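You operate a simulated robot arm through the tools that you are given. There is no shell and no other tool.

You are at the controls of a simulated robot arm. One attempt, no reset.

JOB
Check the green module and sort it into the rack.
Fine: it sits in the teal carriage: push that home, press check once; GOOD or FAULT side as shown; leave the carriage out.

Only the result counts: the job must be done as asked and must still hold three seconds after the hand-in. Knocking over, shifting, dropping, spilling or breaking anything else fails it.

ROBOT AND FRAMES
A 7-joint arm with a two-finger parallel gripper, fixed in place. Base frame: the origin is at the foot of the arm, x ahead of it, y to its left, z up. Units: mm, rad, N and s.
With the tool pointing down near the work surface it reaches from about 380 to 800 mm from the base axis. Its first joint turns from -2.496 to 2.496 rad. Payload 3 kg.
The TCP is the grasp point between the finger pads, 30 mm short of the fingertips. In the tool frame z runs along the fingers and y along their closing line. The gripper opens to 110 mm. The fingers are 20 mm wide and 10 mm thick; the gripper's body (48 by 112 mm) begins 55 mm behind the TCP.
Orientation is that of the tool frame in the base frame, as a unit quaternion [x, y, z, w]. With the fingers straight down and closing along the base's y, the tool's x points along the base's -x, its y along +y and its z along -z.

CONTROLS
- The arm moves only by the tool play_rows. Its argument "increments" is a list that holds one entry, the list of rows, each a list of 7 numbers: the shift along the tool's x, y, z in mm, then the turn, a rotation vector about the tool's x, y, z in rad, then the finger opening in mm, from 0 to 110. In form: [[[tx, ty, tz, wx, wy, wz, jaw], ...]]. A call has 1 to 20 rows; each row shifts and turns the commanded pose from where the row before left it, along the tool's axes as they then stand. Each row takes 0.2 s and may step no farther than 50 mm and 0.15 rad from the row before; otherwise, or with a gripper value out of range, the whole call is refused. A pose out of reach is approached as far as the arm can. The call stops where the force on the tool passes 60 N (or 10 N more than at its start, if that is more) or the arm is blocked; 0.2 s more then pass. The fingers move at their own pace (about 153 mm/s each) and stop on an object; they squeeze with about 43 N. The grip force told is the motor's: it shows also when the fingers shut on nothing. Time passes only in rows, and 0.2 s behind the last, so rows that do not move let the fingers close. It gives the time, the measured TCP pose, the force on the tool (base axes), the opening and the grip force at its end, in the units of the frame above (readings bear some noise), with the torque about the TCP (base axes, N m) and any sound that the robot's microphone picked up.
- Cameras (640 x 400 px; columns grow to the right, rows downward): "scene" is fixed at [416, -485.4, 1387.5]; the picture's right is [0.65, -0.76, 0.00], its down [-0.53, -0.45, -0.72] and it looks along [0.55, 0.46, -0.70] (base axes); focal length 315 px, centre (320, 200). "wrist" rides on the gripper at [72, 17, -103] in the tool frame; the picture's right is [-0.23, 0.97, 0.00], its down [-0.76, -0.18, -0.62] and it looks along [-0.61, -0.14, 0.78] (tool axes); focal length 222 px, centre (320, 200). There is no depth. A picture from a camera that has moved, and an enlarged one, comes with that camera's place and axes in the base frame and with its lens. The place of the scene camera against the robot may be out by one fixed shift of up to 25 mm in any direction.
- snapshot(camera): a new picture of that camera. It takes no simulated time.
- raise_lower(by): slides the trunk up (or, below 0, down) by that many mm; the arm rides with it, the base frame stays. It gives what a move gives, with no picture.
- inspect(camera, box): a new picture of the part [left, top, right, bottom] of that camera's present view, enlarged. It takes no simulated time.
- sign_off(): hands the job in; it is judged then, once.

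Places have to be worked out from the pictures, the camera data and where the tool is seen. Open the gripper and draw the arm clear of the work before you hand the job in, unless the task says otherwise.

The tools are called after "Request:" as a command line: name --argument value ..., lists and objects as JSON in quotes. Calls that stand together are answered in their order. play_rows: Moves the arm, as the interface text tells. Its arguments: {"type":"object","properties":{"increments":{"type":"array"}},"required":["increments"]} The other tools are called the same way: raise_lower (by) slides the trunk up or down; snapshot (camera) takes a picture; inspect (camera, box) takes an enlarged picture of a part of a camera's view; sign_off () hands the job in.

At the start:

```text
time_s: 0.0
tcp_pos: [562.5, -59.0, 1113.4]
tool_rot: [0.0, 1.0, 0.0, 0.0]
ft_force: [0.4, -0.1, 0.8]
wrist_torque: [-0.01, 0.01, 0.0]
width: 110.2
grip_force: 0.1
trunk travel left (down, up): [-400.0, 90.0]
```

scene: 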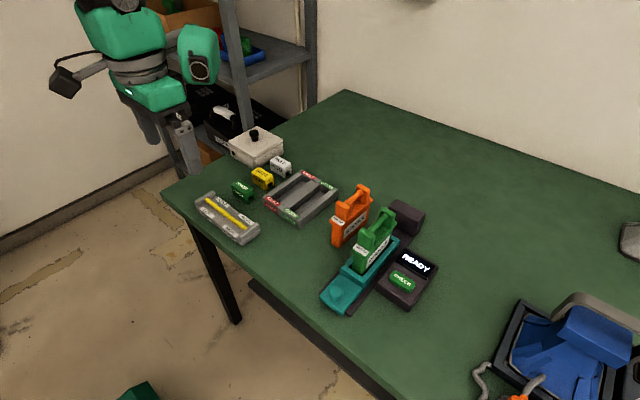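
wrist: 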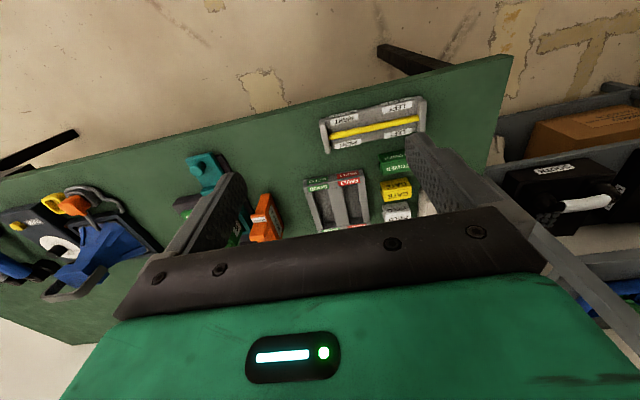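

I start with enlarged views of the work area to read the labels and work out positions.

Request:
inspect --camera "scene" --box '[300, 170, 460, 320]'

Request:
inspect --camera "scene" --box '[180, 120, 350, 250]'

Request:
inspect --camera "wrist" --box '[160, 90, 440, 260]'

```text
2.67 times, centred on (380, 245) of scene
camera zoom: at [416.0, -485.4, 1387.5], right [0.65, -0.76, 0.0], down [-0.53, -0.45, -0.72], along [0.55, 0.46, -0.7], focal length 839 px, centre (160, 80)
```

zoom: 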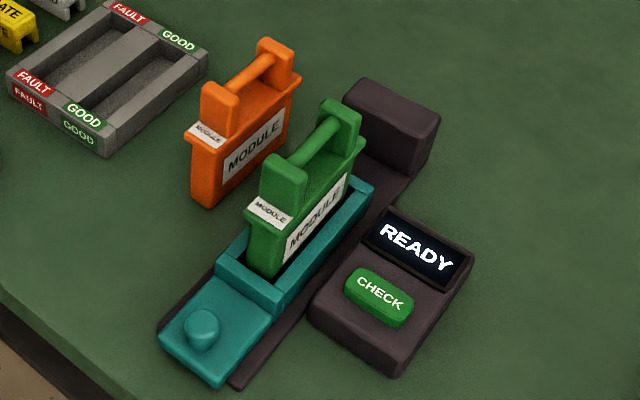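

```text
3.08 times, centred on (265, 185) of scene
camera zoom: at [416.0, -485.4, 1387.5], right [0.65, -0.76, 0.0], down [-0.53, -0.45, -0.72], along [0.55, 0.46, -0.7], focal length 968 px, centre (489, 246)
```

zoom: 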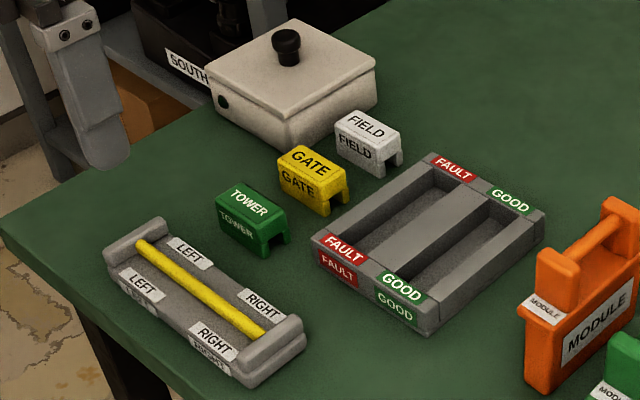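

```text
2.29 times, centred on (300, 175) of wrist
camera zoom: at [489.3, -41.3, 1218.6], right [0.23, 0.97, 0.0], down [0.76, -0.18, 0.62], along [0.61, -0.14, -0.78], focal length 508 px, centre (366, 257)
```

zoom: 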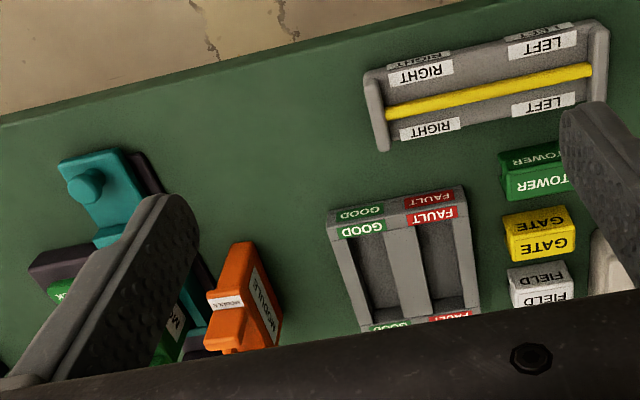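

The rack, carriage, tester and orange module are all visible; the gripper occludes part of the wrist view. I lower the trunk somewhat for a second wrist viewpoint to triangulate, with nothing near the hand.

Request:
raise_lower --by -120

Request:
snapshot --camera "wrist"

Request:
snapshot --camera "scene"

```text
time_s: 1.5
tcp_pos: [560.8, -59.5, 994.2]
tool_rot: [-0.001, 1.0, -0.001, 0.0]
ft_force: [-0.2, -0.3, -0.5]
wrist_torque: [-0.01, -0.03, 0.01]
width: 110.0
grip_force: 0.1
trunk travel left (down, up): [-280.0, 210.0]
```

```text
taken
camera wrist: at [489.2, -41.3, 1099.3], right [0.23, 0.97, 0.0], down [0.76, -0.18, 0.62], along [0.61, -0.14, -0.78], focal length 222 px, centre (320, 200)
```

wrist: 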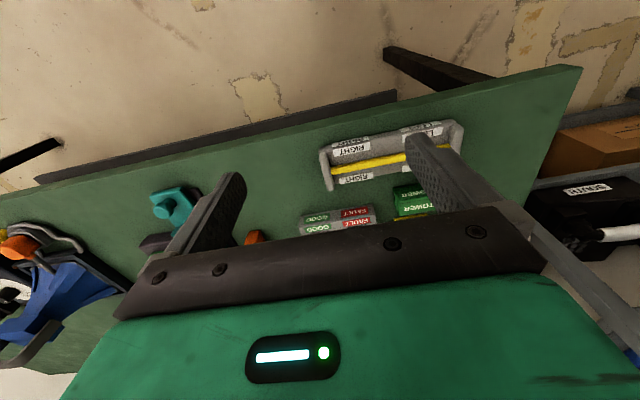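

```text
taken
```

scene: 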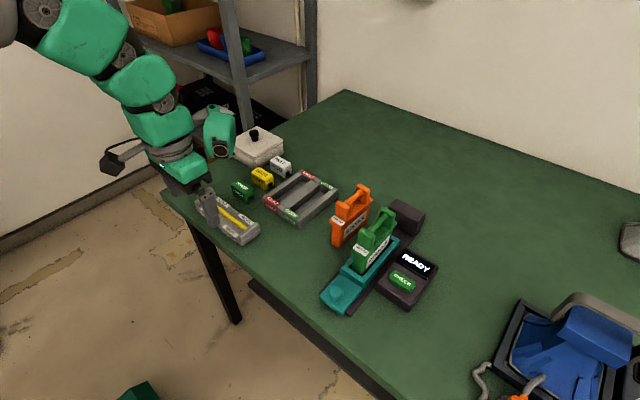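

I enlarge the new wrist view around the rack and carriage for triangulation.

Request:
inspect --camera "wrist" --box '[280, 100, 480, 240]'

Request:
inspect --camera "wrist" --box '[120, 150, 280, 260]'

```text
2.86 times, centred on (380, 170) of wrist
camera zoom: at [489.2, -41.3, 1099.3], right [0.23, 0.97, 0.0], down [0.76, -0.18, 0.62], along [0.61, -0.14, -0.78], focal length 635 px, centre (149, 286)
```

zoom: 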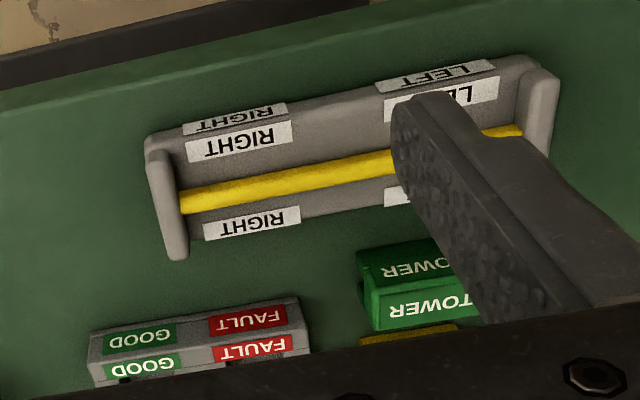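

```text
3.64 times, centred on (200, 205) of wrist
camera zoom: at [489.2, -41.3, 1099.3], right [0.23, 0.97, 0.0], down [0.76, -0.18, 0.62], along [0.61, -0.14, -0.78], focal length 808 px, centre (756, 182)
```

zoom: 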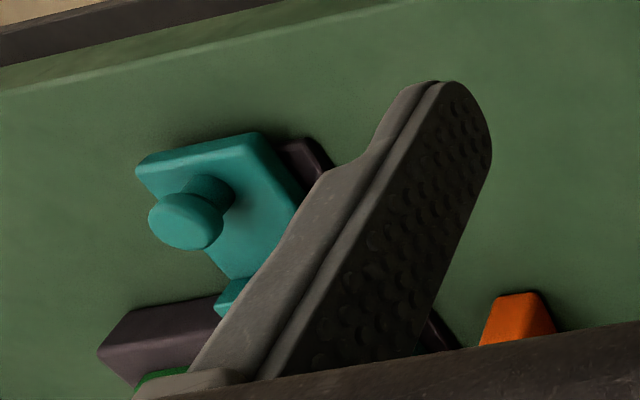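

Triangulation puts the table at roughly z≈785, rack front at x≈763 and the carriage knob near (650,-320). I raise the trunk and shift the hand in −y for cleaner, higher views of the rack and tester.

Request:
raise_lower --by 205

Request:
play_rows --increments '[[[0, -45, 0, 0, 0, 0, 60], [0, -45, 0, 0, 0, 0, 60], [0, -45, 0, 0, 0, 0, 60], [0, 0, 0, 0, 0, 0, 60], [0, 0, 0, 0, 0, 0, 60]]]'

Request:
snapshot --camera "wrist"

```text
time_s: 3.7
tcp_pos: [561.4, -57.4, 1199.0]
tool_rot: [0.001, 1.0, 0.0, -0.001]
ft_force: [0.1, 0.9, -0.8]
wrist_torque: [0.0, 0.03, 0.0]
width: 109.9
grip_force: 0.1
trunk travel left (down, up): [-485.0, 5.0]
```

```text
time_s: 4.9
tcp_pos: [561.3, -195.7, 1201.5]
tool_rot: [0.0, 1.0, 0.001, -0.001]
ft_force: [0.6, -0.5, -0.1]
wrist_torque: [0.0, -0.04, -0.05]
width: 60.1
grip_force: 0.1
trunk travel left (down, up): [-485.0, 5.0]
```

```text
taken
camera wrist: at [488.7, -178.0, 1306.3], right [0.23, 0.97, 0.0], down [0.76, -0.18, 0.62], along [0.61, -0.14, -0.78], focal length 222 px, centre (320, 200)
```

wrist: 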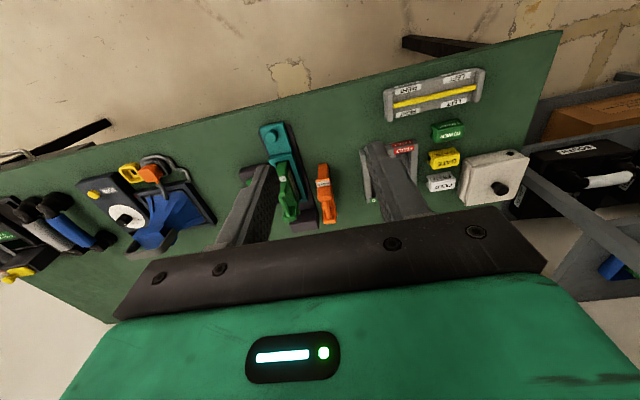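

The whole station is visible now. I enlarge it, then shift further for a second baseline.

Request:
inspect --camera "wrist" --box '[220, 110, 380, 250]'

Request:
play_rows --increments '[[[0, -45, 0, 0, 0, 0, 110], [0, -45, 0, 0, 0, 0, 110], [0, -45, 0, 0, 0, 0, 110], [0, 0, 0, 0, 0, 0, 110], [0, 0, 0, 0, 0, 0, 110]]]'

Request:
snapshot --camera "wrist"

Request:
inspect --camera "wrist" --box '[260, 100, 460, 240]'

```text
2.86 times, centred on (300, 180) of wrist
camera zoom: at [488.7, -178.0, 1306.3], right [0.23, 0.97, 0.0], down [0.76, -0.18, 0.62], along [0.61, -0.14, -0.78], focal length 635 px, centre (377, 257)
```

zoom: 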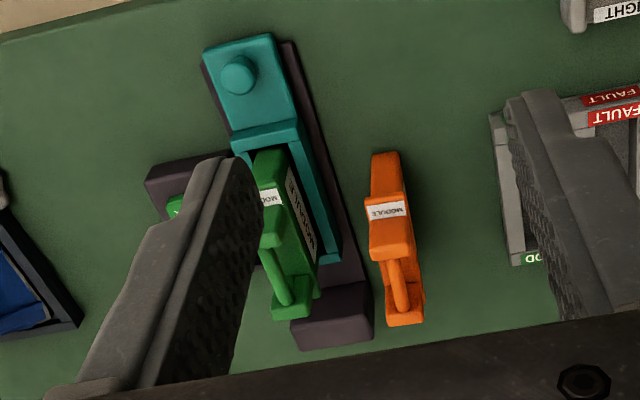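

```text
time_s: 6.1
tcp_pos: [561.3, -330.1, 1201.2]
tool_rot: [-0.001, 1.0, -0.001, 0.0]
ft_force: [-0.2, -0.4, 0.8]
wrist_torque: [0.0, 0.03, -0.02]
width: 110.1
grip_force: 0.1
trunk travel left (down, up): [-485.0, 5.0]
```

```text
taken
camera wrist: at [488.9, -312.6, 1305.8], right [0.23, 0.97, 0.0], down [0.76, -0.18, 0.62], along [0.61, -0.14, -0.78], focal length 222 px, centre (320, 200)
```

wrist: 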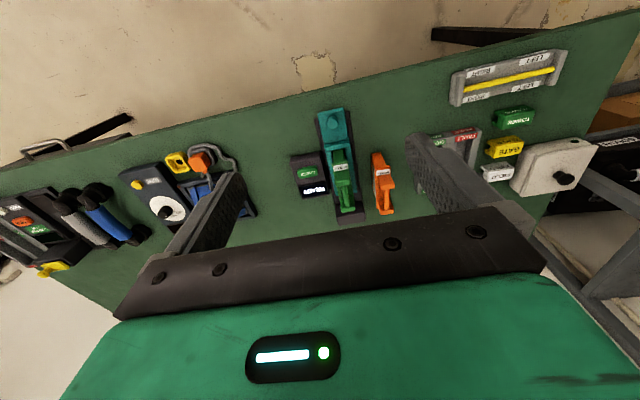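

```text
2.86 times, centred on (360, 170) of wrist
camera zoom: at [488.9, -312.6, 1305.8], right [0.23, 0.97, 0.0], down [0.76, -0.18, 0.62], along [0.61, -0.14, -0.78], focal length 635 px, centre (206, 286)
```

zoom: 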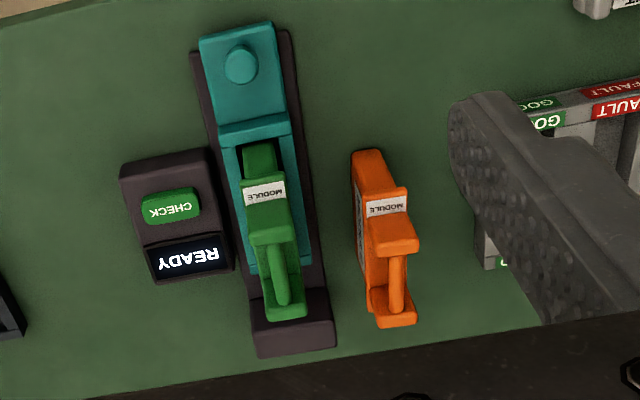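

View pairs give: knob top ≈(654,−325,843), green module handle running along x at y≈−326, x≈745–813, top z≈928; CHECK ≈(767,−411). These radii are near the reach limit, so I test reach high above the table before committing.

Request:
play_rows --increments '[[[-45, 0, 0, 0, 0, 0, 60], [-45, 0, 0, 0, 0, 0, 60], [-45, 0, 0, 0, 0, 0, 60], [-45, 0, 0, 0, 0, 0, 60], [-40, 0, 0, 0, 0, 0, 60], [0, 0, 0, 0, 0, 0, 60], [0, 0, 0, 0, 0, 0, 60]]]'

Request:
snapshot --camera "scene"

Request:
snapshot --camera "wrist"

```text
time_s: 7.7
tcp_pos: [695.3, -329.9, 1201.1]
tool_rot: [0.0, 1.0, 0.0, 0.0]
ft_force: [0.3, -0.2, -0.3]
wrist_torque: [-0.02, 0.02, 0.0]
width: 59.9
grip_force: 0.0
out of reach, approached as far as the arm can: row 4, 5
trunk travel left (down, up): [-485.0, 5.0]
```

```text
taken
```

scene: 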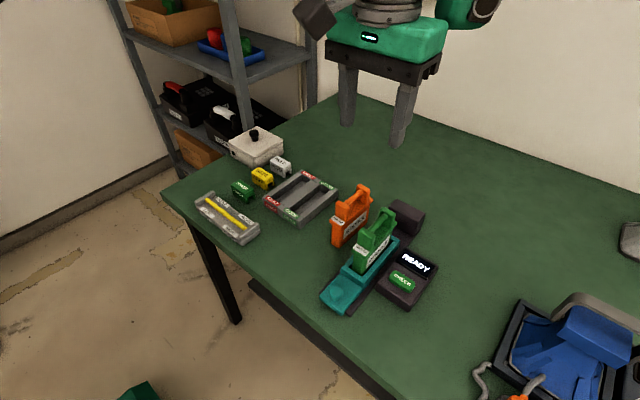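

```text
taken
camera wrist: at [623.6, -312.3, 1306.1], right [0.23, 0.97, 0.0], down [0.76, -0.18, 0.62], along [0.61, -0.14, -0.78], focal length 222 px, centre (320, 200)
```

wrist: 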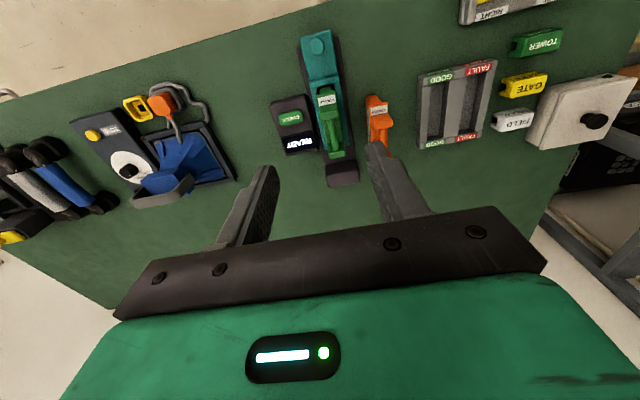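

Reach limited to radius ≈770 at this arm height; but this gives an excellent unobstructed view. I enlarge it for precise triangulation.

Request:
inspect --camera "wrist" --box '[250, 20, 410, 190]'

Request:
inspect --camera "wrist" --box '[390, 0, 590, 160]'

Request:
inspect --camera "wrist" --box '[265, 70, 365, 190]'

```text
2.35 times, centred on (330, 105) of wrist
camera zoom: at [623.6, -312.3, 1306.1], right [0.23, 0.97, 0.0], down [0.76, -0.18, 0.62], along [0.61, -0.14, -0.78], focal length 523 px, centre (296, 424)
```

zoom: 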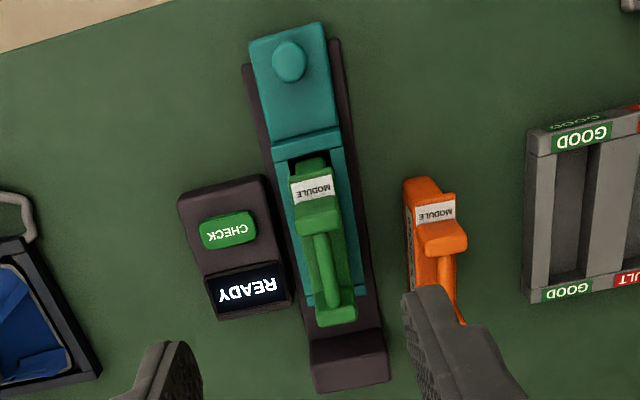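

```text
2.50 times, centred on (490, 80) of wrist
camera zoom: at [623.6, -312.3, 1306.1], right [0.23, 0.97, 0.0], down [0.76, -0.18, 0.62], along [0.61, -0.14, -0.78], focal length 555 px, centre (-105, 500)
```

zoom: 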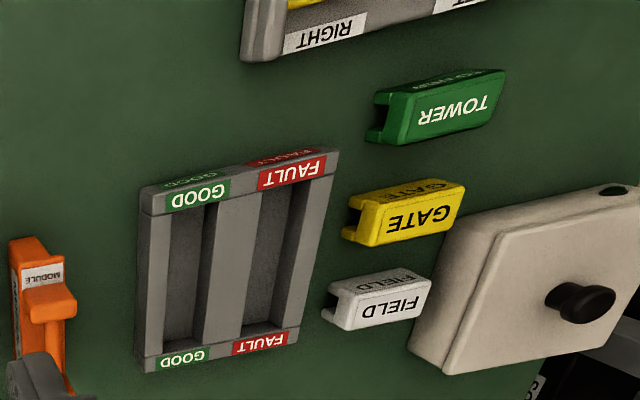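

```text
3.33 times, centred on (315, 130) of wrist
camera zoom: at [623.6, -312.3, 1306.1], right [0.23, 0.97, 0.0], down [0.76, -0.18, 0.62], along [0.61, -0.14, -0.78], focal length 740 px, centre (337, 433)
```

zoom: 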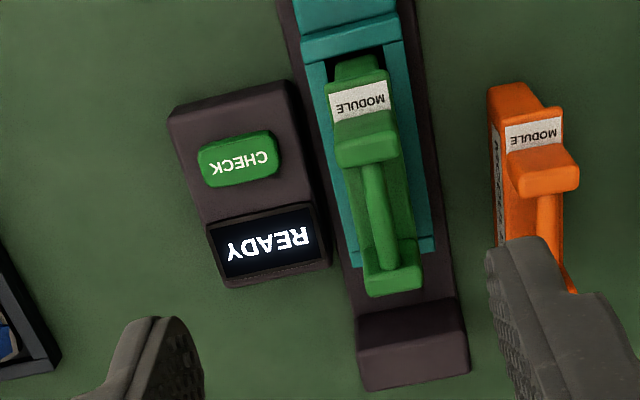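

Knob ≈(655,−325,841) and CHECK top ≈(760,−407,842) agree between views. Now I test how reach grows as the arm goes lower (staying above z≈1000, clear of everything).

Request:
play_rows --increments '[[[0, 0, 45, 0, 0, 0, 60], [0, 0, 45, 0, 0, 0, 60], [0, 0, 45, 0, 0, 0, 60], [0, 0, 45, 0, 0, 0, 60], [0, 0, 0, 0, 0, 0, 60], [0, 0, 0, 0, 0, 0, 60]]]'

```text
time_s: 9.1
tcp_pos: [696.4, -331.0, 1019.6]
tool_rot: [0.0, 1.0, -0.001, 0.0]
ft_force: [-0.7, -0.3, 0.2]
wrist_torque: [0.01, -0.03, -0.03]
width: 60.2
grip_force: 0.1
trunk travel left (down, up): [-485.0, 5.0]
```

The command was clamped at the reachable pose. Now try forward at this height.

Request:
play_rows --increments '[[[-40, 0, 0, 0, 0, 0, 60], [-40, 0, 0, 0, 0, 0, 60], [-40, 0, 0, 0, 0, 0, 60], [0, 0, 0, 0, 0, 0, 60]]]'

Request:
snapshot --camera "wrist"

```text
time_s: 10.1
tcp_pos: [729.9, -326.2, 1018.1]
tool_rot: [0.001, 1.0, 0.0, 0.0]
ft_force: [0.2, 0.5, 0.1]
wrist_torque: [-0.02, 0.01, -0.02]
width: 60.0
grip_force: 0.0
out of reach, approached as far as the arm can: row 1, 2, 3
trunk travel left (down, up): [-485.0, 5.0]
```

```text
taken
camera wrist: at [657.4, -308.7, 1122.3], right [0.23, 0.97, 0.0], down [0.76, -0.18, 0.62], along [0.61, -0.14, -0.78], focal length 222 px, centre (320, 200)
```

wrist: 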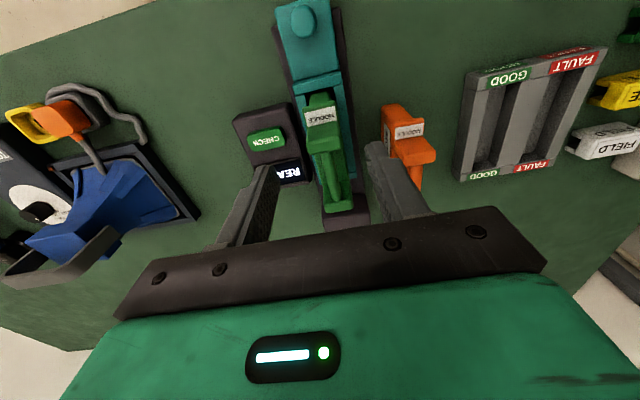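

Vertical-tool reach tops out at r≈800, so I'll push/pull the knob vertically and use a forward tilt for button and module. This closer view helps refine positions; I enlarge the rack, module and tester.

Request:
inspect --camera "wrist" --box '[440, 30, 620, 190]'

Request:
inspect --camera "wrist" --box '[220, 0, 380, 110]'

Request:
inspect --camera "wrist" --box '[220, 80, 440, 230]'

```text
2.50 times, centred on (530, 110) of wrist
camera zoom: at [657.4, -308.7, 1122.3], right [0.23, 0.97, 0.0], down [0.76, -0.18, 0.62], along [0.61, -0.14, -0.78], focal length 555 px, centre (-205, 425)
```

zoom: 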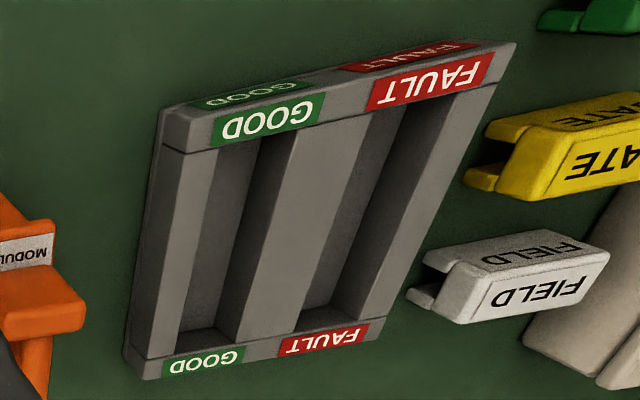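

```text
3.64 times, centred on (300, 55) of wrist
camera zoom: at [657.4, -308.7, 1122.3], right [0.23, 0.97, 0.0], down [0.76, -0.18, 0.62], along [0.61, -0.14, -0.78], focal length 808 px, centre (393, 727)
```

zoom: 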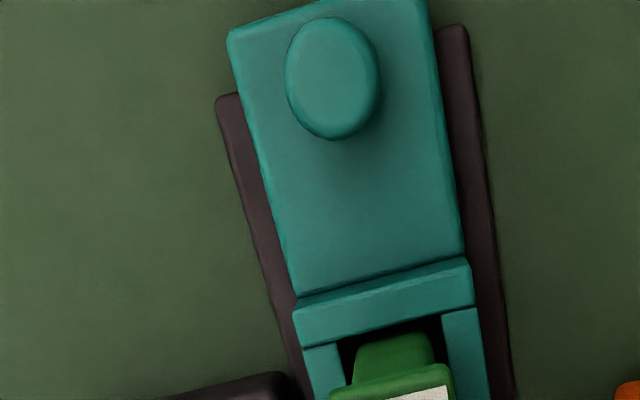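

```text
2.67 times, centred on (330, 155) of wrist
camera zoom: at [657.4, -308.7, 1122.3], right [0.23, 0.97, 0.0], down [0.76, -0.18, 0.62], along [0.61, -0.14, -0.78], focal length 592 px, centre (293, 320)
```

zoom: 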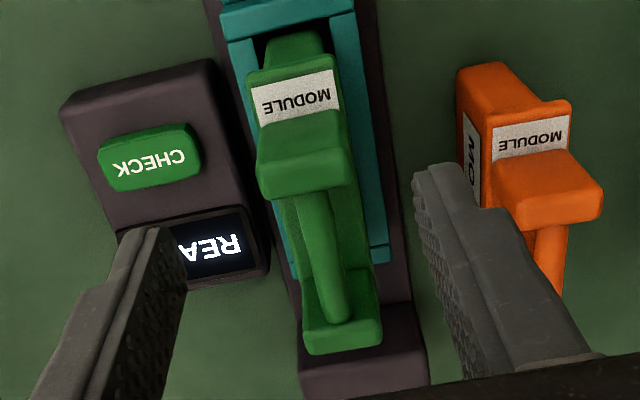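

Knob position confirmed (653,−324.5,841, Ø≈25). Next I view the rack more directly from two hand positions to measure the slots well.

Request:
play_rows --increments '[[[30, 0, -45, 0, 0, 0, 110], [0, 0, -45, 0, 0, 0, 110], [0, 48, -40, 0, 0, 0, 110], [0, 48, 0, 0, 0, 0, 110], [0, 48, 0, 0, 0, 0, 110], [0, 48, 0, 0, 0, 0, 110], [0, 48, 0, 0, 0, 0, 110], [0, 0, 0, 0, 0, 0, 110], [0, 0, 0, 0, 0, 0, 110]]]'

Request:
snapshot --camera "wrist"

```text
refused: row 1 steps farther than a row can; nothing moved
```

```text
taken
camera wrist: at [657.4, -308.7, 1122.3], right [0.23, 0.97, 0.0], down [0.76, -0.18, 0.62], along [0.61, -0.14, -0.78], focal length 222 px, centre (320, 200)
```

wrist: 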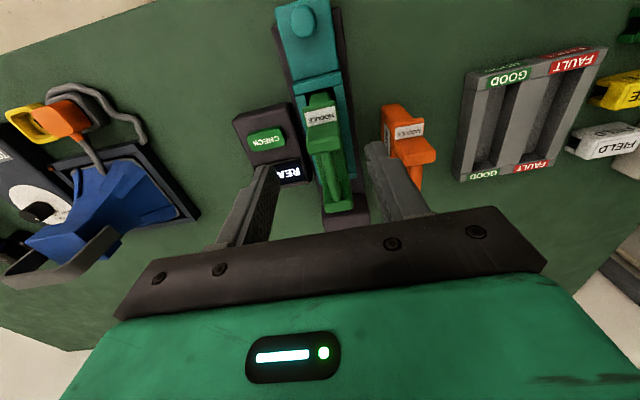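

The step was a bit too long; I resend with smaller rows.

Request:
play_rows --increments '[[[15, 0, -45, 0, 0, 0, 110], [15, 0, -45, 0, 0, 0, 110], [0, 0, -40, 0, 0, 0, 110], [0, 48, 0, 0, 0, 0, 110], [0, 48, 0, 0, 0, 0, 110], [0, 48, 0, 0, 0, 0, 110], [0, 48, 0, 0, 0, 0, 110], [0, 48, 0, 0, 0, 0, 110], [0, 0, 0, 0, 0, 0, 110], [0, 0, 0, 0, 0, 0, 110]]]'

Request:
snapshot --camera "wrist"

Request:
inspect --camera "wrist" --box '[260, 40, 420, 190]'

```text
time_s: 12.3
tcp_pos: [696.3, -83.9, 1149.1]
tool_rot: [0.0, 1.0, 0.0, -0.001]
ft_force: [-0.6, 0.8, 0.2]
wrist_torque: [0.01, -0.03, -0.05]
width: 109.9
grip_force: 0.0
trunk travel left (down, up): [-485.0, 5.0]
```

```text
taken
camera wrist: at [625.1, -66.7, 1253.4], right [0.23, 0.97, 0.0], down [0.76, -0.18, 0.62], along [0.61, -0.14, -0.78], focal length 222 px, centre (320, 200)
```

wrist: 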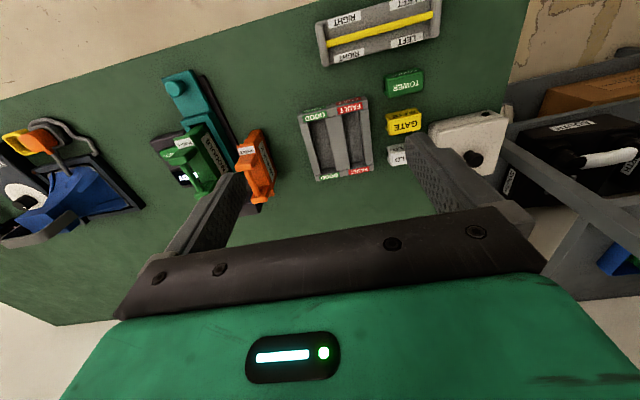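

```text
2.67 times, centred on (340, 115) of wrist
camera zoom: at [625.1, -66.7, 1253.4], right [0.23, 0.97, 0.0], down [0.76, -0.18, 0.62], along [0.61, -0.14, -0.78], focal length 592 px, centre (267, 427)
```

zoom: 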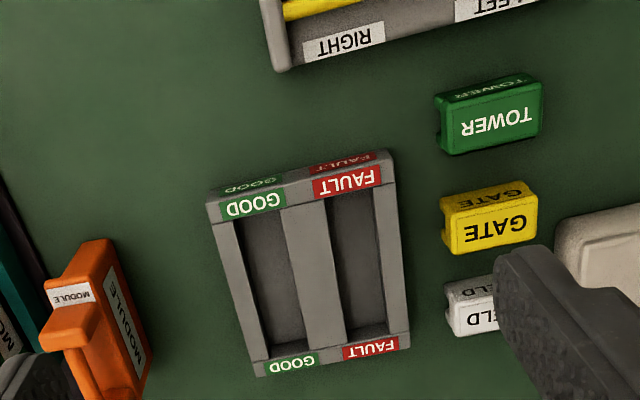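

Clear view of the rack. A tighter zoom, then I drop 100 mm for a second measurement.

Request:
inspect --camera "wrist" --box '[290, 85, 390, 190]'

Request:
play_rows --increments '[[[0, 0, 45, 0, 0, 0, 110], [0, 0, 45, 0, 0, 0, 110], [0, 0, 40, 0, 0, 0, 110], [0, 0, 0, 0, 0, 0, 110], [0, 0, 0, 0, 0, 0, 110]]]'

Request:
snapshot --camera "wrist"

Request:
inspect --camera "wrist" --box '[280, 70, 400, 220]'

```text
3.81 times, centred on (340, 138) of wrist
camera zoom: at [625.1, -66.7, 1253.4], right [0.23, 0.97, 0.0], down [0.76, -0.18, 0.62], along [0.61, -0.14, -0.78], focal length 846 px, centre (244, 438)
```

zoom: 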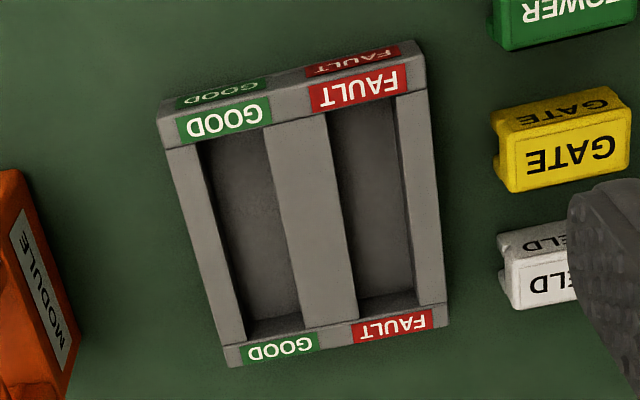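

```text
time_s: 13.5
tcp_pos: [700.5, -83.0, 1018.4]
tool_rot: [0.0, 1.0, 0.0, 0.0]
ft_force: [-0.6, -0.3, -0.3]
wrist_torque: [0.01, -0.01, 0.01]
width: 109.9
grip_force: 0.1
trunk travel left (down, up): [-485.0, 5.0]
```

```text
taken
camera wrist: at [627.7, -66.3, 1123.0], right [0.23, 0.97, 0.0], down [0.76, -0.18, 0.62], along [0.61, -0.14, -0.78], focal length 222 px, centre (320, 200)
```

wrist: 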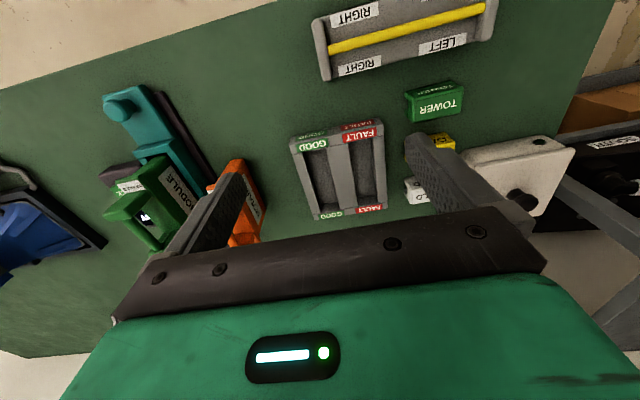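

```text
2.67 times, centred on (340, 145) of wrist
camera zoom: at [627.7, -66.3, 1123.0], right [0.23, 0.97, 0.0], down [0.76, -0.18, 0.62], along [0.61, -0.14, -0.78], focal length 592 px, centre (267, 347)
```

zoom: 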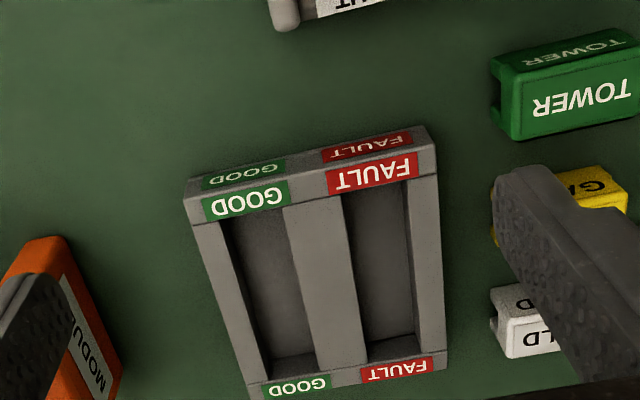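

Rack solved: top z≈818, x 755–908; GOOD slot y −126…−89 (centre −107.5), FAULT slot y −58…−24 (centre −41), slot x 771–889 (centre 830). I now move over the knob (653.5,−324.5) at height, then lower the trunk so the arm works at a better height.

Request:
play_rows --increments '[[[47, 0, 0, 0, 0, 0, 60], [0, -48, 0, 0, 0, 0, 60], [0, -48, 0, 0, 0, 0, 60], [0, -48, 0, 0, 0, 0, 60], [0, -48, 0, 0, 0, 0, 60], [0, -49, 0, 0, 0, 0, 60], [0, 0, 0, 0, 0, 0, 60], [0, 0, 0, 0, 0, 0, 60]]]'

Request:
raise_lower --by -100

Request:
snapshot --camera "scene"

Request:
snapshot --camera "wrist"

```text
time_s: 15.3
tcp_pos: [648.2, -325.4, 1019.6]
tool_rot: [-0.001, 1.0, -0.001, 0.0]
ft_force: [0.2, 0.2, -0.5]
wrist_torque: [-0.02, 0.03, -0.01]
width: 60.0
grip_force: 0.0
trunk travel left (down, up): [-485.0, 5.0]
```

```text
time_s: 16.6
tcp_pos: [648.9, -325.7, 919.6]
tool_rot: [0.0, 1.0, 0.0, 0.0]
ft_force: [0.0, 0.9, 0.6]
wrist_torque: [-0.03, -0.02, 0.01]
width: 59.7
grip_force: 0.0
trunk travel left (down, up): [-385.0, 105.0]
```

```text
taken
```

scene: 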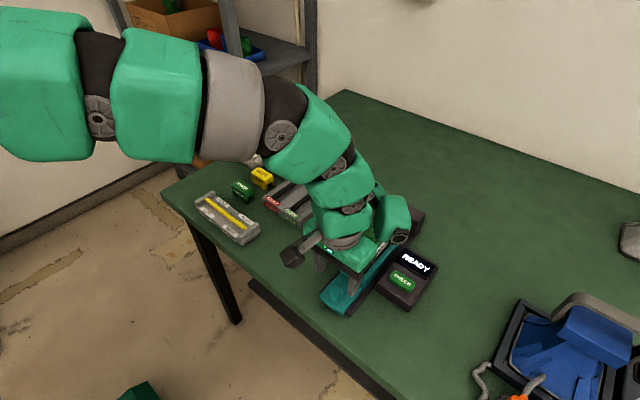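

```text
taken
camera wrist: at [576.6, -308.6, 1023.9], right [0.23, 0.97, 0.0], down [0.76, -0.18, 0.62], along [0.61, -0.14, -0.78], focal length 222 px, centre (320, 200)
```

wrist: 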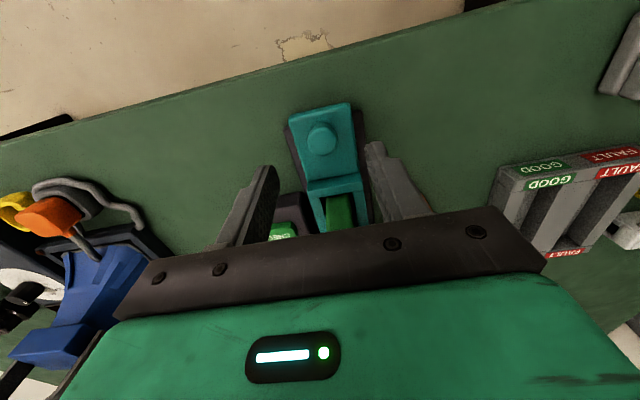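

Hand is centred over the knob (≈654,−325.5). I align, descend with fingers straddling the knob, stopping on any contact.

Request:
play_rows --increments '[[[-5, 0.5, 0, 0, 0, 0, 60], [0, 0, 35, 0, 0, 0, 60], [0, 0, 15, 0, 0, 0, 60], [0, 0, 10, 0, 0, 0, 60], [0, 0, 0, 0, 0, 0, 60]]]'

Request:
snapshot --camera "wrist"

Request:
inspect --camera "scene" --box '[300, 210, 420, 320]'

```text
time_s: 17.8
tcp_pos: [652.4, -325.4, 858.1]
tool_rot: [-0.001, 1.0, 0.0, -0.001]
ft_force: [-0.1, -0.6, -0.1]
wrist_torque: [0.0, 0.02, -0.04]
width: 60.0
grip_force: 0.0
trunk travel left (down, up): [-385.0, 105.0]
```

```text
taken
camera wrist: at [581.2, -308.1, 962.5], right [0.23, 0.97, 0.0], down [0.76, -0.18, 0.62], along [0.61, -0.14, -0.78], focal length 222 px, centre (320, 200)
```

wrist: 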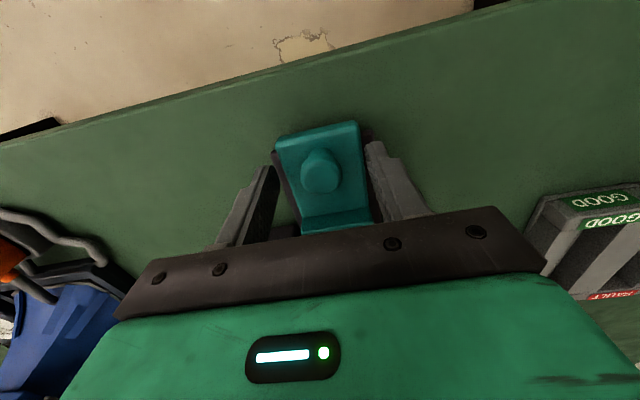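

```text
3.64 times, centred on (360, 265) of scene
camera zoom: at [416.0, -485.4, 1387.5], right [0.65, -0.76, 0.0], down [-0.53, -0.45, -0.72], along [0.55, 0.46, -0.7], focal length 1144 px, centre (174, -36)
```

zoom: 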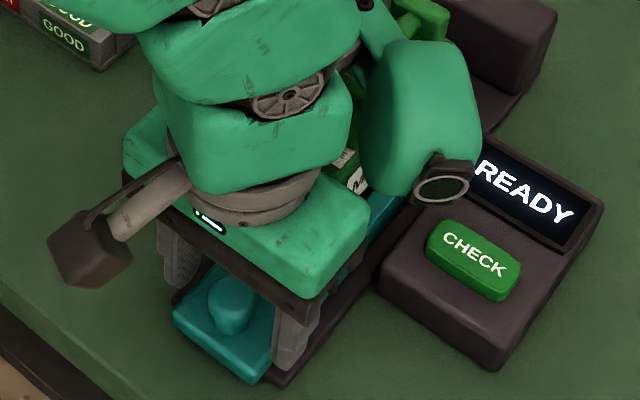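

Fingers straddle the knob (grip overlap ~13 mm), no contact yet. I lower 5 mm more and close on the knob.

Request:
play_rows --increments '[[[-1, 0, 3, 0, 0, 0, 60], [0, 0, 2, 0, 0, 0, 60], [0, 0, 0, 0, 0, 0, 20], [0, 0, 0, 0, 0, 0, 20], [0, 0, 0, 0, 0, 0, 20]]]'

```text
time_s: 19.0
tcp_pos: [655.1, -324.5, 854.2]
tool_rot: [-0.001, 1.0, -0.001, 0.0]
ft_force: [-0.7, 11.9, 0.7]
wrist_torque: [-0.09, -0.23, 0.05]
width: 25.5
grip_force: 45.0
trunk travel left (down, up): [-385.0, 105.0]
```

Knob is held (25.5 mm). The +12 N y-reaction shows a ~1 mm offset; I ease +y and then push +x in steps until it meets the stop.

Request:
play_rows --increments '[[[0, 1, 0, 0, 0, 0, 20], [-5, 0, 0, 0, 0, 0, 20], [-5, 0, 0, 0, 0, 0, 20], [0, 0, 0, 0, 0, 0, 20]]]'

```text
time_s: 20.0
tcp_pos: [664.9, -324.9, 854.4]
tool_rot: [0.0, 1.0, -0.001, -0.001]
ft_force: [-0.2, 0.6, -0.6]
wrist_torque: [0.13, 1.16, -0.05]
width: 25.8
grip_force: 44.8
trunk travel left (down, up): [-385.0, 105.0]
```

It follows easily. Continue pushing in small steps.

Request:
play_rows --increments '[[[-6, 0, 0, 0, 0, 0, 20], [-6, 0, 0, 0, 0, 0, 20], [-6, 0, 0, 0, 0, 0, 20], [0, 0, 0, 0, 0, 0, 20]]]'

Request:
inspect --camera "scene" --box '[300, 180, 460, 320]'

```text
time_s: 21.0
tcp_pos: [682.9, -324.5, 854.0]
tool_rot: [0.0, 1.0, -0.001, -0.001]
ft_force: [0.7, 2.4, 1.2]
wrist_torque: [-0.12, 0.64, -0.11]
width: 25.6
grip_force: 45.2
trunk travel left (down, up): [-385.0, 105.0]
```

```text
2.86 times, centred on (380, 250) of scene
camera zoom: at [416.0, -485.4, 1387.5], right [0.65, -0.76, 0.0], down [-0.53, -0.45, -0.72], along [0.55, 0.46, -0.7], focal length 899 px, centre (149, 57)
```

zoom: 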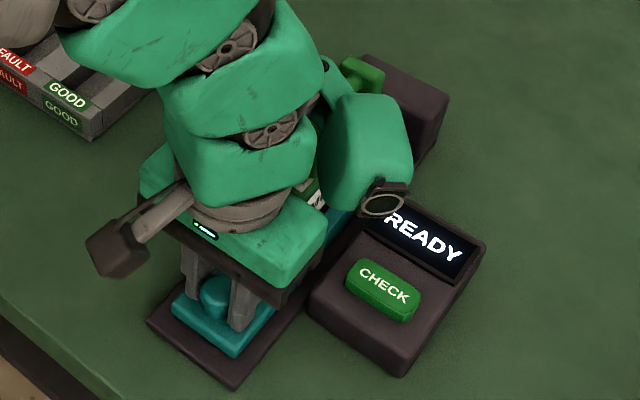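

The carriage and module follow. I keep pushing in small steps to find the end stop.

Request:
play_rows --increments '[[[-5, 0, 0, 0, 0, 0, 20], [-5, 0, 0, 0, 0, 0, 20], [-5, 0, 0, 0, 0, 0, 20], [0, 0, 0, 0, 0, 0, 20]]]'

Request:
inspect --camera "scene" --box '[300, 180, 460, 320]'

```text
time_s: 22.0
tcp_pos: [697.8, -325.3, 853.6]
tool_rot: [0.0, 1.0, 0.0, 0.0]
ft_force: [-0.4, -1.2, 7.1]
wrist_torque: [0.22, -0.06, 0.01]
width: 25.5
grip_force: 44.3
trunk travel left (down, up): [-385.0, 105.0]
```

```text
2.86 times, centred on (380, 250) of scene
camera zoom: at [416.0, -485.4, 1387.5], right [0.65, -0.76, 0.0], down [-0.53, -0.45, -0.72], along [0.55, 0.46, -0.7], focal length 899 px, centre (149, 57)
```

zoom: 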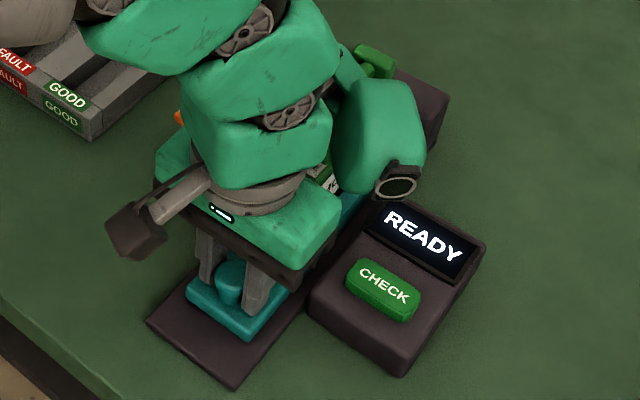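

43 mm travelled, no stop yet. Continue in 4 mm steps, watching the force.

Request:
play_rows --increments '[[[-4, 0, 0, 0, 0, 0, 20], [-4, 0, 0, 0, 0, 0, 20], [-4, 0, 0, 0, 0, 0, 20], [0, 0, 0, 0, 0, 0, 20]]]'

Request:
inspect --camera "scene" --box '[300, 180, 460, 320]'

```text
time_s: 23.0
tcp_pos: [705.2, -324.3, 852.9]
tool_rot: [0.001, 1.0, 0.001, -0.003]
ft_force: [-42.8, 7.0, 5.5]
wrist_torque: [-0.15, 0.49, 0.04]
width: 25.7
grip_force: 44.8
trunk travel left (down, up): [-385.0, 105.0]
```

```text
2.86 times, centred on (380, 250) of scene
camera zoom: at [416.0, -485.4, 1387.5], right [0.65, -0.76, 0.0], down [-0.53, -0.45, -0.72], along [0.55, 0.46, -0.7], focal length 899 px, centre (149, 57)
```

zoom: 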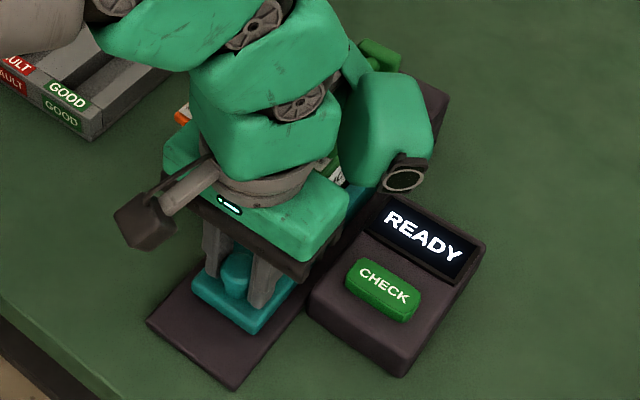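

−43 N at x=705.2 after ~51 mm of travel: the end stop. I press 2 mm more to be sure it's seated.

Request:
play_rows --increments '[[[-2, 0, 0, 0, 0, 0, 20], [0, 0, 0, 0, 0, 0, 20]]]'

```text
time_s: 23.6
tcp_pos: [708.4, -324.1, 853.6]
tool_rot: [-0.001, 1.0, 0.001, -0.001]
ft_force: [-42.4, 6.9, -4.2]
wrist_torque: [-0.12, 0.33, 0.0]
width: 25.6
grip_force: 45.3
trunk travel left (down, up): [-385.0, 105.0]
```

Constant 42 N while moving suggests the fingers slipped on the knob at the stop. I release, rise clear of the knob, and look.

Request:
play_rows --increments '[[[2, 0, 0, 0, 0, 0, 60], [0, 0, 0, 0, 0, 0, 60], [0, 0, 0, 0, 0, 0, 60], [0, 0, -30, 0, 0, 0, 60], [0, 0, -30, 0, 0, 0, 60], [30, 0, -30, 0, 0, 0, 60], [40, 0, 0, 0, 0, 0, 60], [0, 0, 0, 0, 0, 0, 0], [0, 0, 0, 0, 0, 0, 0]]]'

Request:
snapshot --camera "wrist"

Request:
inspect --camera "scene" --box '[300, 180, 460, 320]'

```text
time_s: 25.6
tcp_pos: [639.9, -324.4, 946.7]
tool_rot: [-0.001, 1.0, 0.0, 0.0]
ft_force: [-0.4, -0.3, 0.0]
wrist_torque: [-0.03, 0.02, -0.01]
width: 0.0
grip_force: 38.4
trunk travel left (down, up): [-385.0, 105.0]
```

```text
taken
camera wrist: at [567.8, -307.2, 1051.0], right [0.23, 0.97, 0.0], down [0.76, -0.18, 0.62], along [0.61, -0.14, -0.78], focal length 222 px, centre (320, 200)
```

wrist: 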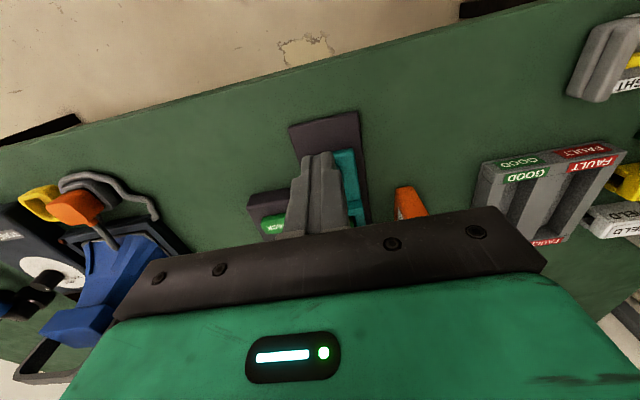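

```text
2.86 times, centred on (380, 250) of scene
camera zoom: at [416.0, -485.4, 1387.5], right [0.65, -0.76, 0.0], down [-0.53, -0.45, -0.72], along [0.55, 0.46, -0.7], focal length 899 px, centre (149, 57)
```

zoom: 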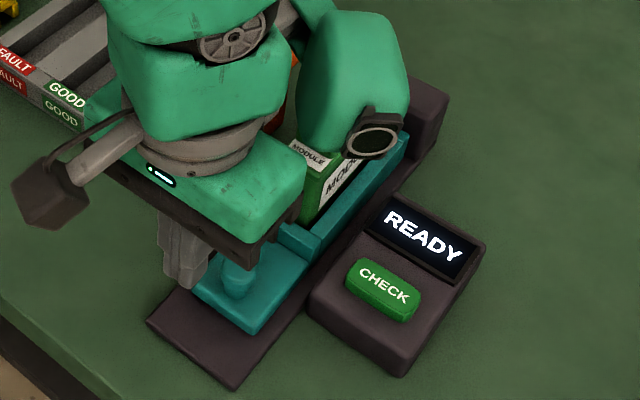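

It looks home against the block. For certainty I push directly from behind the knob with closed fingers (positive contact, no slipping).

Request:
play_rows --increments '[[[-20, 0, 0, 0, 0, 0, 0], [0, 0, 40, 0, 0, 0, 0], [0, 0, 40, 0, 0, 0, 0], [0, 0, 13, 0, 0, 0, 0], [-8, 0, 0, 0, 0, 0, 0], [-6, 0, 0, 0, 0, 0, 0], [-4, 0, 0, 0, 0, 0, 0], [-3, 0, 0, 0, 0, 0, 0], [-3, 0, 0, 0, 0, 0, 0], [0, 0, 0, 0, 0, 0, 0]]]'

```text
time_s: 27.8
tcp_pos: [676.1, -325.4, 850.2]
tool_rot: [0.003, 1.0, 0.003, -0.008]
ft_force: [-20.9, 1.4, 6.8]
wrist_torque: [-0.09, 0.5, 0.07]
width: 0.0
grip_force: 38.0
trunk travel left (down, up): [-385.0, 105.0]
stopped in row 10: the force on the tool passed its limit at 62 N (the readings are from after the stop); the commanded pose is now the measured one
```

62 N hard contact – the carriage is fully home. I back off, rise, move over to the tester side and tilt the tool forward for extra reach (all well above the objects).

Request:
play_rows --increments '[[[8, 0, 0, 0, 0, 0, 0], [4, 0, -40, 0.006, -0.016, -0.006, 0], [0, 0, -40, 0, 0, 0, 0], [0, 0, -40, 0, 0, 0, 0], [0, 0, -30, 0, 0, 0, 0], [20, 0, 0, 0, 0, 0, 0], [0, -42, 0, 0, 0, 0, 0], [0, -40, 0, 0, 0, 0, 0], [0, 0, 0, 0, -0.15, 0, 0], [0, 0, 0, 0, -0.15, 0, 0], [0, 0, 0, 0, -0.15, 0, 0], [0, 0, 0, 0, 0, 0, 0]]]'

Request:
snapshot --camera "wrist"

Request:
snapshot --camera "scene"

```text
time_s: 30.4
tcp_pos: [647.4, -406.4, 1000.8]
tool_rot: [-0.002, 0.974, -0.001, 0.225]
ft_force: [-0.4, -0.6, -0.4]
wrist_torque: [-0.03, 0.04, -0.01]
width: 0.0
grip_force: 37.9
trunk travel left (down, up): [-385.0, 105.0]
```

```text
taken
camera wrist: at [536.9, -389.6, 1062.1], right [0.2, 0.97, 0.1], down [0.41, -0.17, 0.89], along [0.89, -0.14, -0.44], focal length 222 px, centre (320, 200)
```

wrist: 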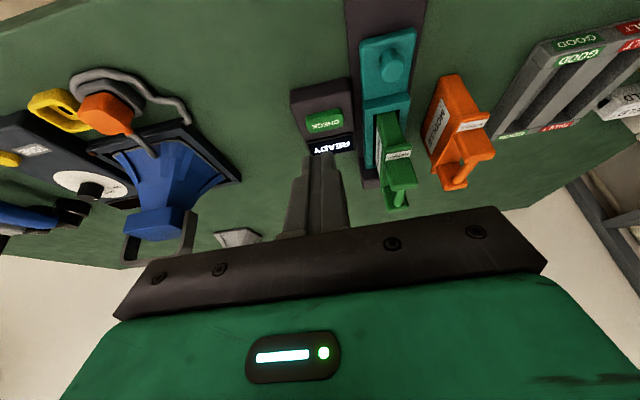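

```text
taken
```

scene: 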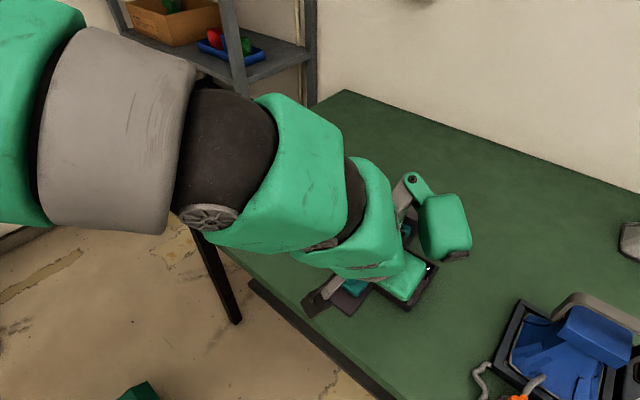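

Tilt is 0.454 rad as intended; the button re-measures at ≈(758,−409,842). I move forward at height, then down to about 30 mm above the button.

Request:
play_rows --increments '[[[-30.7, -1, 15, 0, 0, 0, 0], [-30.7, -1, 15, 0, 0, 0, 0], [-30.7, -1, 15, 0, 0, 0, 0], [0, 0, 0, 0, 0, 0, 0], [19.8, 0, 40.4, 0, 0, 0, 0], [19.8, 0, 40.4, 0, 0, 0, 0], [0, 0, 0, 0, 0, 0, 0]]]'

Request:
snapshot --camera "wrist"

Request:
inspect --camera "scene" --box '[300, 180, 460, 320]'

```text
time_s: 32.0
tcp_pos: [749.5, -411.0, 908.0]
tool_rot: [-0.003, 0.974, 0.0, 0.225]
ft_force: [-0.6, 0.1, -0.8]
wrist_torque: [-0.01, 0.02, 0.0]
width: 0.0
grip_force: 38.1
trunk travel left (down, up): [-385.0, 105.0]
```

```text
taken
camera wrist: at [639.7, -394.0, 970.4], right [0.2, 0.97, 0.1], down [0.41, -0.17, 0.89], along [0.89, -0.14, -0.44], focal length 222 px, centre (320, 200)
```

wrist: 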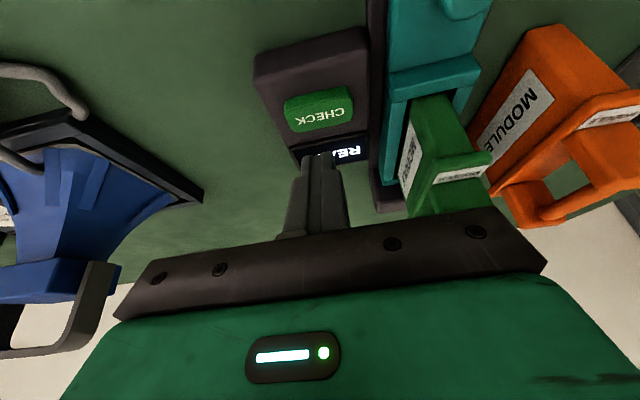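

```text
2.86 times, centred on (380, 250) of scene
camera zoom: at [416.0, -485.4, 1387.5], right [0.65, -0.76, 0.0], down [-0.53, -0.45, -0.72], along [0.55, 0.46, -0.7], focal length 899 px, centre (149, 57)
```

zoom: 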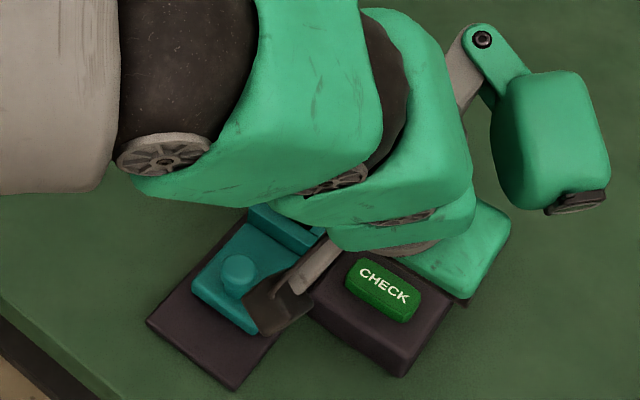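

Button is right under the fingertip (≈(755,−407)). I descend and then press in 2 mm steps, watching force and sound.

Request:
play_rows --increments '[[[12.3, 2, 25.1, 0, 0, 0, 0], [0.88, 0, 1.8, 0, 0, 0, 0], [0.88, 0, 1.8, 0, 0, 0, 0], [0.88, 0, 1.8, 0, 0, 0, 0], [0, 0, 0, 0, 0, 0, 0]]]'

Request:
snapshot --camera "wrist"

```text
time_s: 33.2
tcp_pos: [749.7, -407.0, 875.3]
tool_rot: [-0.003, 0.974, 0.0, 0.224]
ft_force: [0.2, 0.4, -0.3]
wrist_torque: [-0.01, -0.02, 0.0]
width: 0.3
grip_force: 37.7
trunk travel left (down, up): [-385.0, 105.0]
```

```text
taken
camera wrist: at [638.7, -390.9, 936.8], right [0.2, 0.97, 0.1], down [0.41, -0.17, 0.89], along [0.89, -0.14, -0.44], focal length 222 px, centre (320, 200)
```

wrist: 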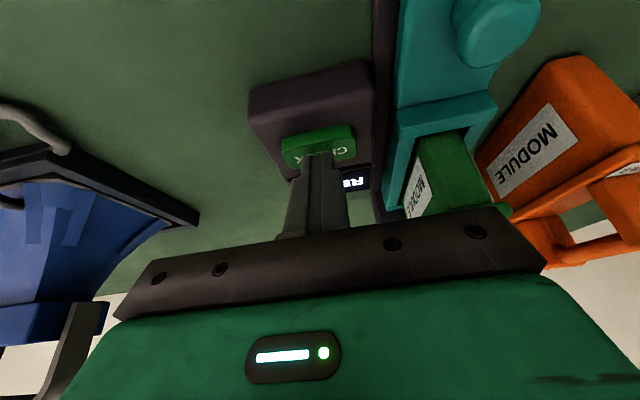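

Just above the button, no contact yet. Continue pressing in 2 mm steps.

Request:
play_rows --increments '[[[0.88, 0, 1.8, 0, 0, 0, 0], [0.88, 0, 1.8, 0, 0, 0, 0], [0.88, 0, 1.8, 0, 0, 0, 0], [0, 0, 0, 0, 0, 0, 0]]]'

Request:
inspect --camera "wrist" --box '[240, 60, 400, 220]'

```text
time_s: 34.2
tcp_pos: [748.9, -408.3, 868.0]
tool_rot: [-0.002, 0.974, -0.001, 0.225]
ft_force: [-0.2, -1.0, 2.0]
wrist_torque: [-0.01, -0.01, -0.01]
width: 0.1
grip_force: 37.9
trunk travel left (down, up): [-385.0, 105.0]
heard: click
```

```text
2.50 times, centred on (320, 140) of wrist
camera zoom: at [639.1, -390.3, 931.5], right [0.2, 0.97, 0.1], down [0.41, -0.17, 0.89], along [0.89, -0.14, -0.44], focal length 555 px, centre (320, 350)
```

zoom: 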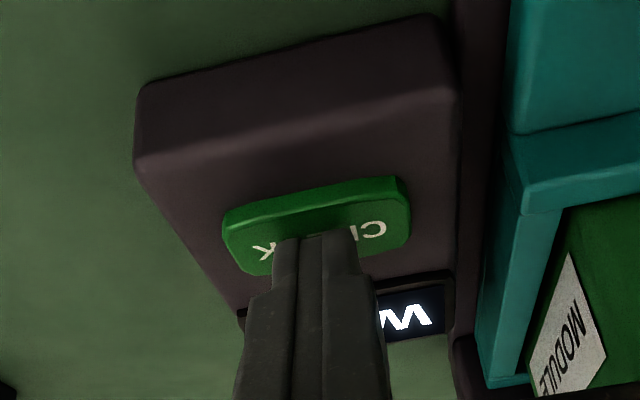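

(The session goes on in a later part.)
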